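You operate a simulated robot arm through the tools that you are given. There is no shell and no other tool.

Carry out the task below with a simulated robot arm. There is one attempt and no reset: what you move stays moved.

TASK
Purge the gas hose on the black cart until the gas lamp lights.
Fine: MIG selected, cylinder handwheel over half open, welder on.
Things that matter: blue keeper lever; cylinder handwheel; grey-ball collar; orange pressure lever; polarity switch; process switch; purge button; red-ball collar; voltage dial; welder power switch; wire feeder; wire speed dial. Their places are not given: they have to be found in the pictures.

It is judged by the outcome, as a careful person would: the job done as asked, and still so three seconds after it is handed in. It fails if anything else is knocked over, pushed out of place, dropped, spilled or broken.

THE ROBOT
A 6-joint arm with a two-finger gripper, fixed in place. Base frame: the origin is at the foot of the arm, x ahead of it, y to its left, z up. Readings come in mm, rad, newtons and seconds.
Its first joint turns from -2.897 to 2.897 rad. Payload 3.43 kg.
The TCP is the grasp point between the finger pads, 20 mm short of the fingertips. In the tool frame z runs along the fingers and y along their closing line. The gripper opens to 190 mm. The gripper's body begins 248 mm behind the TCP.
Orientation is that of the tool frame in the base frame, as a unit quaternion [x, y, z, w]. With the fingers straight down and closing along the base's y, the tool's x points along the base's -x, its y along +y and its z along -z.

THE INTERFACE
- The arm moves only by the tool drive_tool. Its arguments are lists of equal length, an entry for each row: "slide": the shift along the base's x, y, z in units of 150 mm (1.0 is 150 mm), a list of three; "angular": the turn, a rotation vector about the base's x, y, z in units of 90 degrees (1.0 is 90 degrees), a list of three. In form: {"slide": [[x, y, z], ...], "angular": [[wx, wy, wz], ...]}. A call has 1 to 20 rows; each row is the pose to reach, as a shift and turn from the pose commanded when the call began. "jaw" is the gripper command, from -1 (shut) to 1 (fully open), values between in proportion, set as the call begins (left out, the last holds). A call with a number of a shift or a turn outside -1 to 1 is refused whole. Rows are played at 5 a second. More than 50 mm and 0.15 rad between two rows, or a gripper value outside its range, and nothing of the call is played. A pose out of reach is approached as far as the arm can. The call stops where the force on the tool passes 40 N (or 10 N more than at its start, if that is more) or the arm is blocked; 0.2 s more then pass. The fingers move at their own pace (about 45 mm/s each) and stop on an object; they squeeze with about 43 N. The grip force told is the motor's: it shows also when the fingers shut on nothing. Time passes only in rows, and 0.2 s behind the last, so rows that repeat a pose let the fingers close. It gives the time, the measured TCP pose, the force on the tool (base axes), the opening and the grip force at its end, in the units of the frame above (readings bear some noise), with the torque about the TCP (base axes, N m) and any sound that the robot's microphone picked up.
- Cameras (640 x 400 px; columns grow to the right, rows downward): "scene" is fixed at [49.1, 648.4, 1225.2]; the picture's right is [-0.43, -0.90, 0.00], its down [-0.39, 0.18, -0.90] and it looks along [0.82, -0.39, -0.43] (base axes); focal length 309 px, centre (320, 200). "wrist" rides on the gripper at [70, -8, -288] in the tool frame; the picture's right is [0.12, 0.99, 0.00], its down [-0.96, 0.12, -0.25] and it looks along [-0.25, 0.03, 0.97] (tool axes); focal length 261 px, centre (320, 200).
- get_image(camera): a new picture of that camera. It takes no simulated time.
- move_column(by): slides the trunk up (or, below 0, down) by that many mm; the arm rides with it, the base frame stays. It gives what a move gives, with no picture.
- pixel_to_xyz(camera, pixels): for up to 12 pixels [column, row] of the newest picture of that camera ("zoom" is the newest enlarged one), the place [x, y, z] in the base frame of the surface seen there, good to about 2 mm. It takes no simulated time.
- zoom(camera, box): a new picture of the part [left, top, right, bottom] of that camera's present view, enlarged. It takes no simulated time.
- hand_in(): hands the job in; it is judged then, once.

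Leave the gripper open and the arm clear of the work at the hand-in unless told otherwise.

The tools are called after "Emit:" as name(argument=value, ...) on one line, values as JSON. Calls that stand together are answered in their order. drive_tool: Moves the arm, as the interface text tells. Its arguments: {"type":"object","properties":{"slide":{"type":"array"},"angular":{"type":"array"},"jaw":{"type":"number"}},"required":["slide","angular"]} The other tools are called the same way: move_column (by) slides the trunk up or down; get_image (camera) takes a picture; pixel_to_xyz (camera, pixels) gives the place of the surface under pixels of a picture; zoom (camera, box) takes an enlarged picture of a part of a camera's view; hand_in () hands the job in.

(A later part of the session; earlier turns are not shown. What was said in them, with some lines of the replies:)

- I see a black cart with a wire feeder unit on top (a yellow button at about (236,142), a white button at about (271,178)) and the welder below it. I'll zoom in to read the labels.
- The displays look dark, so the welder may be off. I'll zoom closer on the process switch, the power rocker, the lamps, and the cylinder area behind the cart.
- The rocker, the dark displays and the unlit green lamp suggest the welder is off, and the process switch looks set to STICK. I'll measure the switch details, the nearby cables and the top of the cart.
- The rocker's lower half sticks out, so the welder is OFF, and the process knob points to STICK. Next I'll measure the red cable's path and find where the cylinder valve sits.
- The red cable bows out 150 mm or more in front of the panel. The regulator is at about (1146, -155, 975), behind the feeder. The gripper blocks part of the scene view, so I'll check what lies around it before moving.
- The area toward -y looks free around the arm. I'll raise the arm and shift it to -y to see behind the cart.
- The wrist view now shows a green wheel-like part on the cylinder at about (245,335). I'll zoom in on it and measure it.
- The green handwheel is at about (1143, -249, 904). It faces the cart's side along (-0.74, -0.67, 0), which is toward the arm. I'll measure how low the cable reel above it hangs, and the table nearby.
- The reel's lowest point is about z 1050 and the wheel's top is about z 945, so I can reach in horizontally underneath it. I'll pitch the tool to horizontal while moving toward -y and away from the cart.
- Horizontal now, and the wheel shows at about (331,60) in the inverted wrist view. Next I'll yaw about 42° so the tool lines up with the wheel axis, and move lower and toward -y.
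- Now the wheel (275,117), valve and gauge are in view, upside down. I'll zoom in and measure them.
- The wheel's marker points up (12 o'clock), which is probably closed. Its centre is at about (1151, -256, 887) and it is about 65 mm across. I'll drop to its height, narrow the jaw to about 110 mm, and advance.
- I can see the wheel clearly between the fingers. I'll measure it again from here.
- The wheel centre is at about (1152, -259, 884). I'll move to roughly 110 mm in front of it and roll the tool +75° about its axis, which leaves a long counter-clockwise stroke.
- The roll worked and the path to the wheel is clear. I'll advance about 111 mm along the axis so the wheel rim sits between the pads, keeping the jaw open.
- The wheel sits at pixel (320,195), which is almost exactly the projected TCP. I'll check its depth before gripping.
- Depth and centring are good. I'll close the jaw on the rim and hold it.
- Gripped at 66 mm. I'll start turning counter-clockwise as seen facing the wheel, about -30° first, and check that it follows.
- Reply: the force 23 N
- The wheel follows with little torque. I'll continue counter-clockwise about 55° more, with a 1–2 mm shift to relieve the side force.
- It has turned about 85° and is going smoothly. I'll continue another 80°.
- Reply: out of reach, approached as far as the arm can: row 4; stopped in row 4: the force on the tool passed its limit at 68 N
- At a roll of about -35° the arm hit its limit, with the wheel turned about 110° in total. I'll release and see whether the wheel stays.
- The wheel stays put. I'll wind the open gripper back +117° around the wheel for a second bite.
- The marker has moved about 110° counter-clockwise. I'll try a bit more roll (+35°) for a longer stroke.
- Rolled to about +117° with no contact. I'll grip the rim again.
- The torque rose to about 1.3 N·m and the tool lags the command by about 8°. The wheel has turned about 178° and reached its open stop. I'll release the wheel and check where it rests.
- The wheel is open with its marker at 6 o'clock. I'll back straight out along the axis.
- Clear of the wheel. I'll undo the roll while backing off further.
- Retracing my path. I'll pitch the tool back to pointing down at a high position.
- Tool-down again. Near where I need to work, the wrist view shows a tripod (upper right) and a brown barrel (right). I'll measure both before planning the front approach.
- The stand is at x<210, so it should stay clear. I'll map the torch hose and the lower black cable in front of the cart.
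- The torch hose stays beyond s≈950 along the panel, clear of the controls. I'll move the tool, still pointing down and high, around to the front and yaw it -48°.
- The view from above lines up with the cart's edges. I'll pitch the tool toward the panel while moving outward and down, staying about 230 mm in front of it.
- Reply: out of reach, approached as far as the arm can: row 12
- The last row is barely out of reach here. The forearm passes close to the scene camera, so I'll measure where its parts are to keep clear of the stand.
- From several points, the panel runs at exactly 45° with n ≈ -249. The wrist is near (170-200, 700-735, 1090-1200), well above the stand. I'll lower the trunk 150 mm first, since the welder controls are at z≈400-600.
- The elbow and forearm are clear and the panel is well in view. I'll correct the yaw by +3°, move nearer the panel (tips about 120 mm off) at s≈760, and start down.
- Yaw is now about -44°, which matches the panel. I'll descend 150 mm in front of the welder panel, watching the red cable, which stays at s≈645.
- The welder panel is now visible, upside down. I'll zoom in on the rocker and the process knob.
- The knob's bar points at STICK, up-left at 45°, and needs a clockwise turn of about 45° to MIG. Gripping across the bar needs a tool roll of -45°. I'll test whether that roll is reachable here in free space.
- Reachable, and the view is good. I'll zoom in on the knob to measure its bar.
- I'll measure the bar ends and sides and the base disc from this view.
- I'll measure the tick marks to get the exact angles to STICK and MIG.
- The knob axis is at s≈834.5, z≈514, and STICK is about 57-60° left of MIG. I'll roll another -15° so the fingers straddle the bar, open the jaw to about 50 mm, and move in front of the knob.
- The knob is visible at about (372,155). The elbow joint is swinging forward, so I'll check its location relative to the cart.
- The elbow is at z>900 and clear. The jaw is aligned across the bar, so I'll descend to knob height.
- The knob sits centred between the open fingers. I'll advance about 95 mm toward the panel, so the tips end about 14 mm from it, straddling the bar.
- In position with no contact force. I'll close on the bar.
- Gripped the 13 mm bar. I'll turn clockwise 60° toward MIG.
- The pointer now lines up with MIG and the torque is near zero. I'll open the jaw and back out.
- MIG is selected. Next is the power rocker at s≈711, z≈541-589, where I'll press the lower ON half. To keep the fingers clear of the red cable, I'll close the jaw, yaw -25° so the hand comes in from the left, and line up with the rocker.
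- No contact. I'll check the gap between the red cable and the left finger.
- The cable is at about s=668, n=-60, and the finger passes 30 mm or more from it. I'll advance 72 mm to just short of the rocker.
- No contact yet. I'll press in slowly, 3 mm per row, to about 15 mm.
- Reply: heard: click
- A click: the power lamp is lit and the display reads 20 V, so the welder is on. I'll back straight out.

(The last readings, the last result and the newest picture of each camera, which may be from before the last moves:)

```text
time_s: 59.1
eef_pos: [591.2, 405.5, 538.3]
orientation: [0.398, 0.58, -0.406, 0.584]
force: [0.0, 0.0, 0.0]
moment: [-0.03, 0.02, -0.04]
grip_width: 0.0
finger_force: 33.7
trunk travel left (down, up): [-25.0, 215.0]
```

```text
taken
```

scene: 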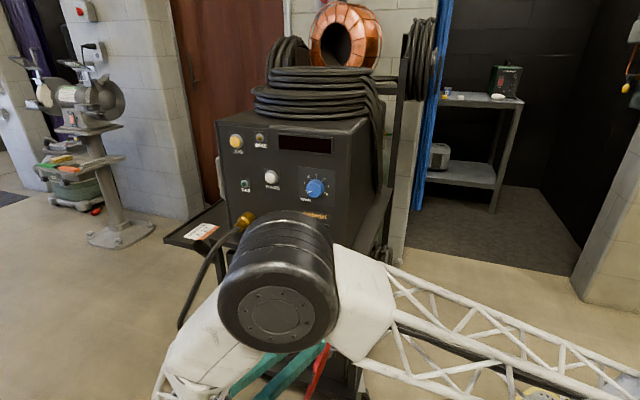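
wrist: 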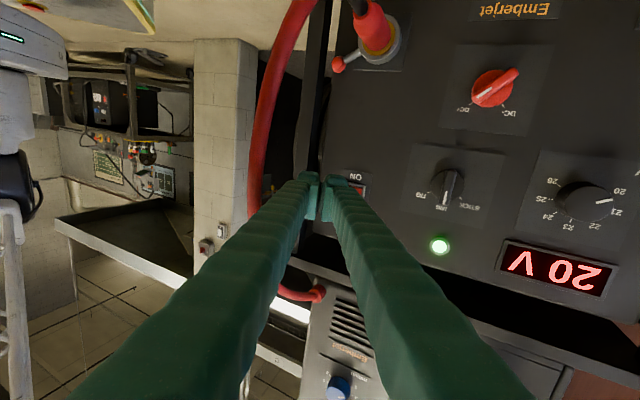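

Power stays on. I'll yaw back square to the panel while shifting to s≈820, then climb toward the purge button.

Emit:
drive_tool(slide=[[0.1, 0.1, 0], [0.22, 0.22, 0.05], [0.34, 0.34, 0.1], [0.44, 0.44, 0.2], [0.54, 0.54, 0.3], [0.54, 0.54, 0.5], [0.54, 0.54, 0.75], [0.54, 0.54, 1]], angular=[[0, 0, 0.056], [0, 0, 0.112], [0, 0, 0.168], [0, 0, 0.224], [0, 0, 0.27], [0, 0, 0.27], [0, 0, 0.27], [0, 0, 0.27]])

Emit:
drive_tool(slide=[[0, 0, 0.25], [0, 0, 0.5], [0, 0, 0.75], [0, 0, 1]], angular=[[0, 0, 0], [0, 0, 0], [0, 0, 0], [0, 0, 0]])

Emit:
get_image(camera="wrist")

Emit:
get_image(camera="scene")

```text
time_s: 60.9
eef_pos: [673.9, 484.4, 690.7]
orientation: [0.266, 0.65, -0.274, 0.657]
force: [-0.3, 0.2, -0.3]
moment: [-0.11, -0.14, -0.02]
grip_width: 0.0
finger_force: 33.7
trunk travel left (down, up): [-25.0, 215.0]
```

```text
time_s: 61.9
eef_pos: [671.6, 483.8, 842.3]
orientation: [0.265, 0.65, -0.274, 0.657]
force: [0.4, 0.0, -0.7]
moment: [-0.13, -0.11, -0.07]
grip_width: 0.0
finger_force: 34.1
trunk travel left (down, up): [-25.0, 215.0]
```

```text
taken
```

wrist: 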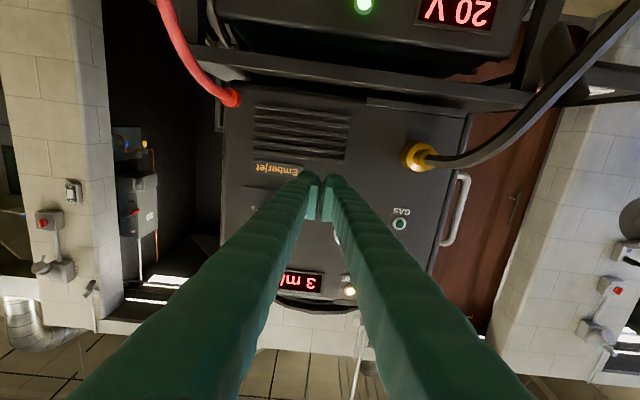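

```text
taken
```

scene: 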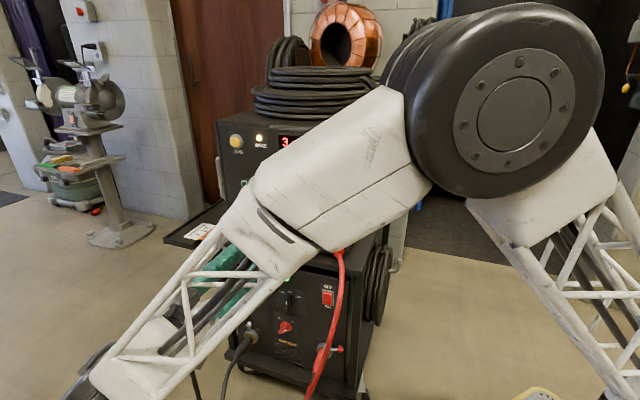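

The feeder is powered too: it shows "3 m/min", the wire lamp is lit, and the GAS lamp is dark. I'll line up with the purge button at s≈864, z≈929.

Emit:
drive_tool(slide=[[0.08, 0.08, 0.2], [0.16, 0.16, 0.4], [0.221, 0.221, 0.578]], angular=[[0, 0, 0], [0, 0, 0], [0, 0, 0]])

Emit:
get_image(camera="wrist")

Emit:
get_image(camera="scene")

```text
time_s: 62.7
eef_pos: [703.8, 516.7, 927.2]
orientation: [0.265, 0.65, -0.274, 0.658]
force: [0.2, 0.9, -0.4]
moment: [-0.01, -0.05, -0.01]
grip_width: 0.0
finger_force: 35.1
trunk travel left (down, up): [-25.0, 215.0]
```

```text
taken
```

wrist: 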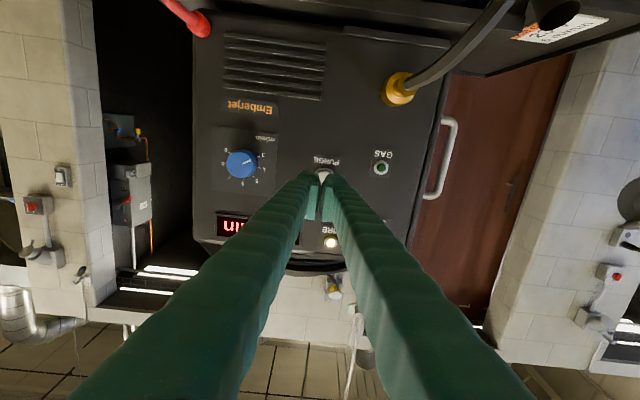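

```text
taken
```

scene: 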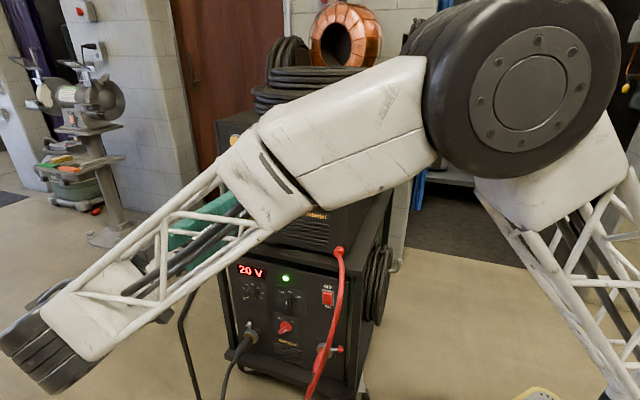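

The button is straight ahead of the fingertips, and the GAS lamp at (381,168) stays visible so I can watch it. I'll advance 72 mm to just short of the button.

Emit:
drive_tool(slide=[[0.1, -0.1, 0.005], [0.2, -0.2, 0.01], [0.28, -0.28, 0.013], [0.339, -0.339, 0.013]], angular=[[0, 0, 0], [0, 0, 0], [0, 0, 0], [0, 0, 0]])

Emit:
zoom(camera="wrist", box=[270, 120, 420, 230])

```text
time_s: 63.7
eef_pos: [755.7, 466.6, 928.8]
orientation: [0.265, 0.65, -0.273, 0.657]
force: [-0.1, 0.8, -0.2]
moment: [-0.04, -0.04, 0.06]
grip_width: 0.1
finger_force: 34.8
trunk travel left (down, up): [-25.0, 215.0]
```

```text
3.64 times, centred on (345, 175) of wrist
```

zoom: 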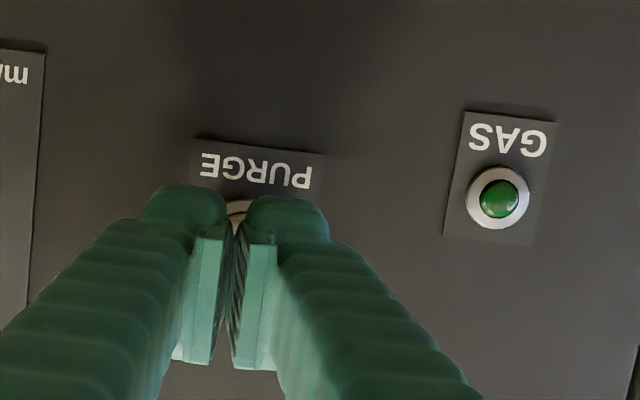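

Centred on PURGE. I'll press slowly, 2-3 mm per row.

Emit:
drive_tool(slide=[[0.0189, -0.0189, 0], [0.0377, -0.0377, 0], [0.0495, -0.0495, 0], [0.059, -0.059, 0], [0.0684, -0.0684, 0]], angular=[[0, 0, 0], [0, 0, 0], [0, 0, 0], [0, 0, 0], [0, 0, 0]])

Emit:
zoom(camera="wrist", box=[270, 120, 420, 230])

```text
time_s: 64.9
eef_pos: [766.7, 457.3, 928.6]
orientation: [0.266, 0.65, -0.274, 0.657]
force: [-2.0, 2.0, 1.7]
moment: [0.01, -0.01, 0.04]
grip_width: 6.1
finger_force: 34.5
trunk travel left (down, up): [-25.0, 215.0]
heard: click
```

```text
3.64 times, centred on (345, 175) of wrist
```

zoom: 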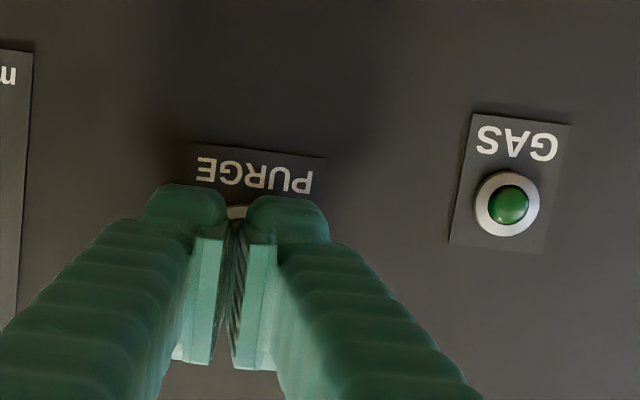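

A click: the button is down, with a light force of about 3 N. The dome is nudging the fingertips slightly apart. The lamp isn't lit yet, so I'll hold and watch it.

Emit:
drive_tool(slide=[[0, 0, 0], [0, 0, 0], [0, 0, 0], [0, 0, 0], [0, 0, 0]], angular=[[0, 0, 0], [0, 0, 0], [0, 0, 0], [0, 0, 0], [0, 0, 0]])

Emit:
zoom(camera="wrist", box=[270, 120, 420, 230])

```text
time_s: 66.1
eef_pos: [766.7, 455.6, 928.5]
orientation: [0.266, 0.65, -0.275, 0.657]
force: [-3.0, 3.6, 0.6]
moment: [0.02, 0.02, 0.03]
grip_width: 6.1
finger_force: 34.7
trunk travel left (down, up): [-25.0, 215.0]
```

```text
3.64 times, centred on (345, 175) of wrist
```

zoom: 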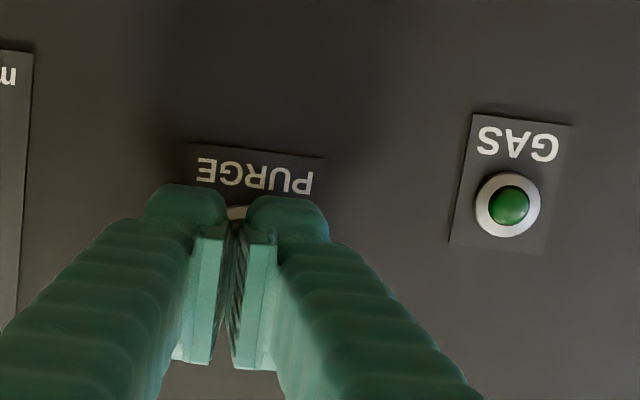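

Still dark after about 1 s. I'll keep holding.

Emit:
drive_tool(slide=[[0, 0, 0], [0, 0, 0], [0, 0, 0], [0, 0, 0], [0, 0, 0]], angular=[[0, 0, 0], [0, 0, 0], [0, 0, 0], [0, 0, 0], [0, 0, 0]])

Emit:
zoom(camera="wrist", box=[270, 120, 420, 230])

```text
time_s: 67.3
eef_pos: [767.0, 456.6, 929.0]
orientation: [0.265, 0.65, -0.274, 0.657]
force: [-3.8, 3.2, -0.5]
moment: [0.01, 0.02, 0.04]
grip_width: 6.2
finger_force: 34.7
trunk travel left (down, up): [-25.0, 215.0]
```

```text
3.64 times, centred on (345, 175) of wrist
```

zoom: 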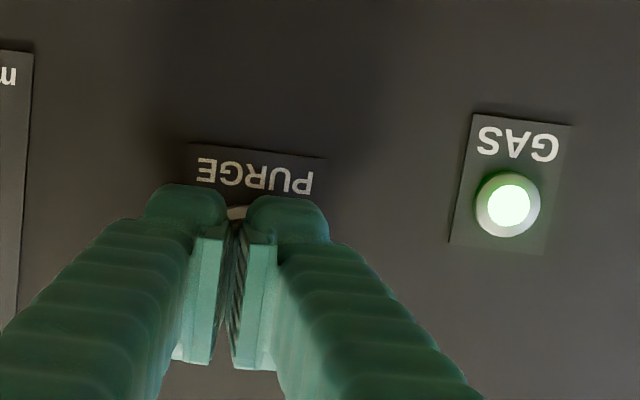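

The GAS lamp is lit. I'll release by backing straight out and check whether the lamp stays on.

Emit:
drive_tool(slide=[[-0.03, 0.03, 0], [-0.07, 0.07, 0], [-0.15, 0.15, 0], [-0.25, 0.25, 0], [-0.35, 0.35, 0]], angular=[[0, 0, 0], [0, 0, 0], [0, 0, 0], [0, 0, 0], [0, 0, 0]])

Emit:
get_image(camera="wrist")

```text
time_s: 68.5
eef_pos: [714.4, 510.7, 928.4]
orientation: [0.265, 0.65, -0.273, 0.657]
force: [0.4, -0.4, 0.6]
moment: [0.02, 0.0, 0.05]
grip_width: 0.0
finger_force: 34.3
trunk travel left (down, up): [-25.0, 215.0]
```

```text
taken
```

wrist: 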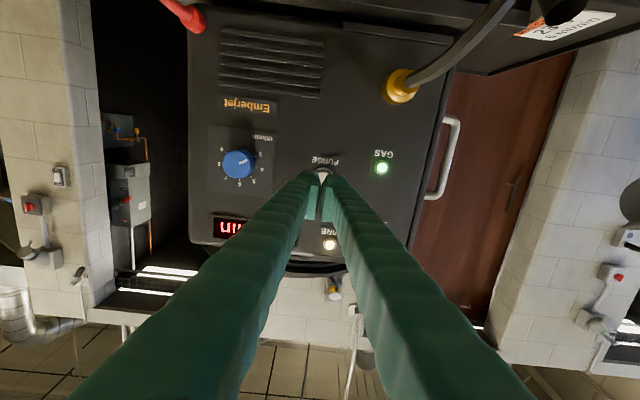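

The lamp stays on after release. I'll back off further, raise slightly, and open the gripper.

Emit:
drive_tool(slide=[[-0.15, 0.05, 0.05], [-0.3, 0.1, 0.1], [-0.45, 0.15, 0.2], [-0.6, 0.2, 0.3], [-0.7, 0.25, 0.4]], angular=[[0, 0, 0], [0, 0, 0], [0, 0, 0], [0, 0, 0], [0, 0, 0]])

Emit:
drive_tool(slide=[[0, 0, 0], [0, 0, 0], [0, 0, 0], [0, 0, 0], [0, 0, 0], [0, 0, 0], [0, 0, 0], [0, 0, 0], [0, 0, 0], [0, 0, 0]], angular=[[0, 0, 0], [0, 0, 0], [0, 0, 0], [0, 0, 0], [0, 0, 0], [0, 0, 0], [0, 0, 0], [0, 0, 0], [0, 0, 0], [0, 0, 0]], jaw=0.5)

Emit:
get_image(camera="wrist")

Emit:
get_image(camera="scene")

```text
time_s: 69.7
eef_pos: [609.7, 548.5, 989.4]
orientation: [0.266, 0.65, -0.274, 0.657]
force: [0.0, -0.6, 0.2]
moment: [-0.01, -0.05, -0.02]
grip_width: 0.3
finger_force: 34.6
trunk travel left (down, up): [-25.0, 215.0]
```

```text
time_s: 71.9
eef_pos: [610.6, 546.5, 990.2]
orientation: [0.265, 0.65, -0.273, 0.657]
force: [-0.1, -0.9, -0.5]
moment: [-0.02, 0.01, -0.01]
grip_width: 142.5
finger_force: 0.1
trunk travel left (down, up): [-25.0, 215.0]
```

```text
taken
```

wrist: 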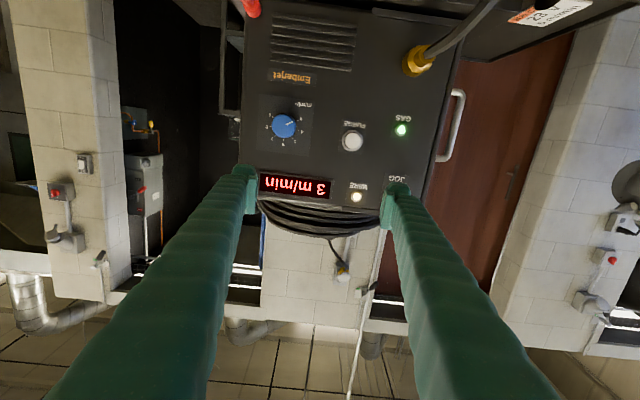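

```text
taken
```

scene: 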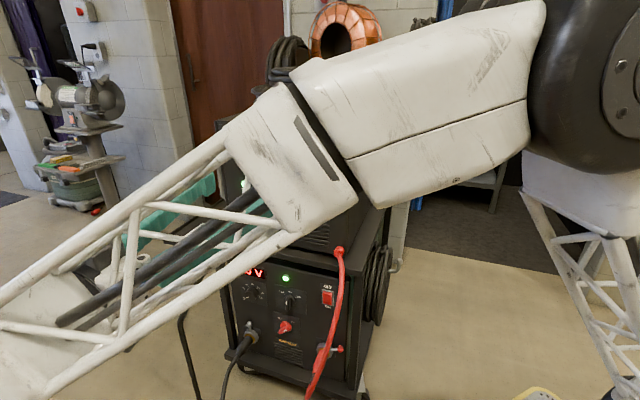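

The GAS lamp at (402,129) is still lit more than 3 s after release. The welder is on, MIG is selected, the cylinder is open, the gripper is open and the arm is clear. Handing in.

Emit:
hand_in()

```text
The job is handed in.
```

The gas hose is purged. I held the purge button for about 2.5 seconds until the GAS lamp lit, and the lamp was still on more than 3 seconds after I let go. The job is handed in.

Three things had to be set before purging:
- **Cylinder handwheel:** its marker was at 12 o'clock, which I took as closed. I opened it counter-clockwise about 178°, where it reached its stop.
- **Process switch:** moved from STICK to MIG.
- **Welder power:** switched on. The displays now show 20 V and 3 m/min, and I didn't touch the voltage or wire speed dials.

The pictures show nothing knocked over or moved out of place. I left the gripper open, with the fingers clear of the front panel.
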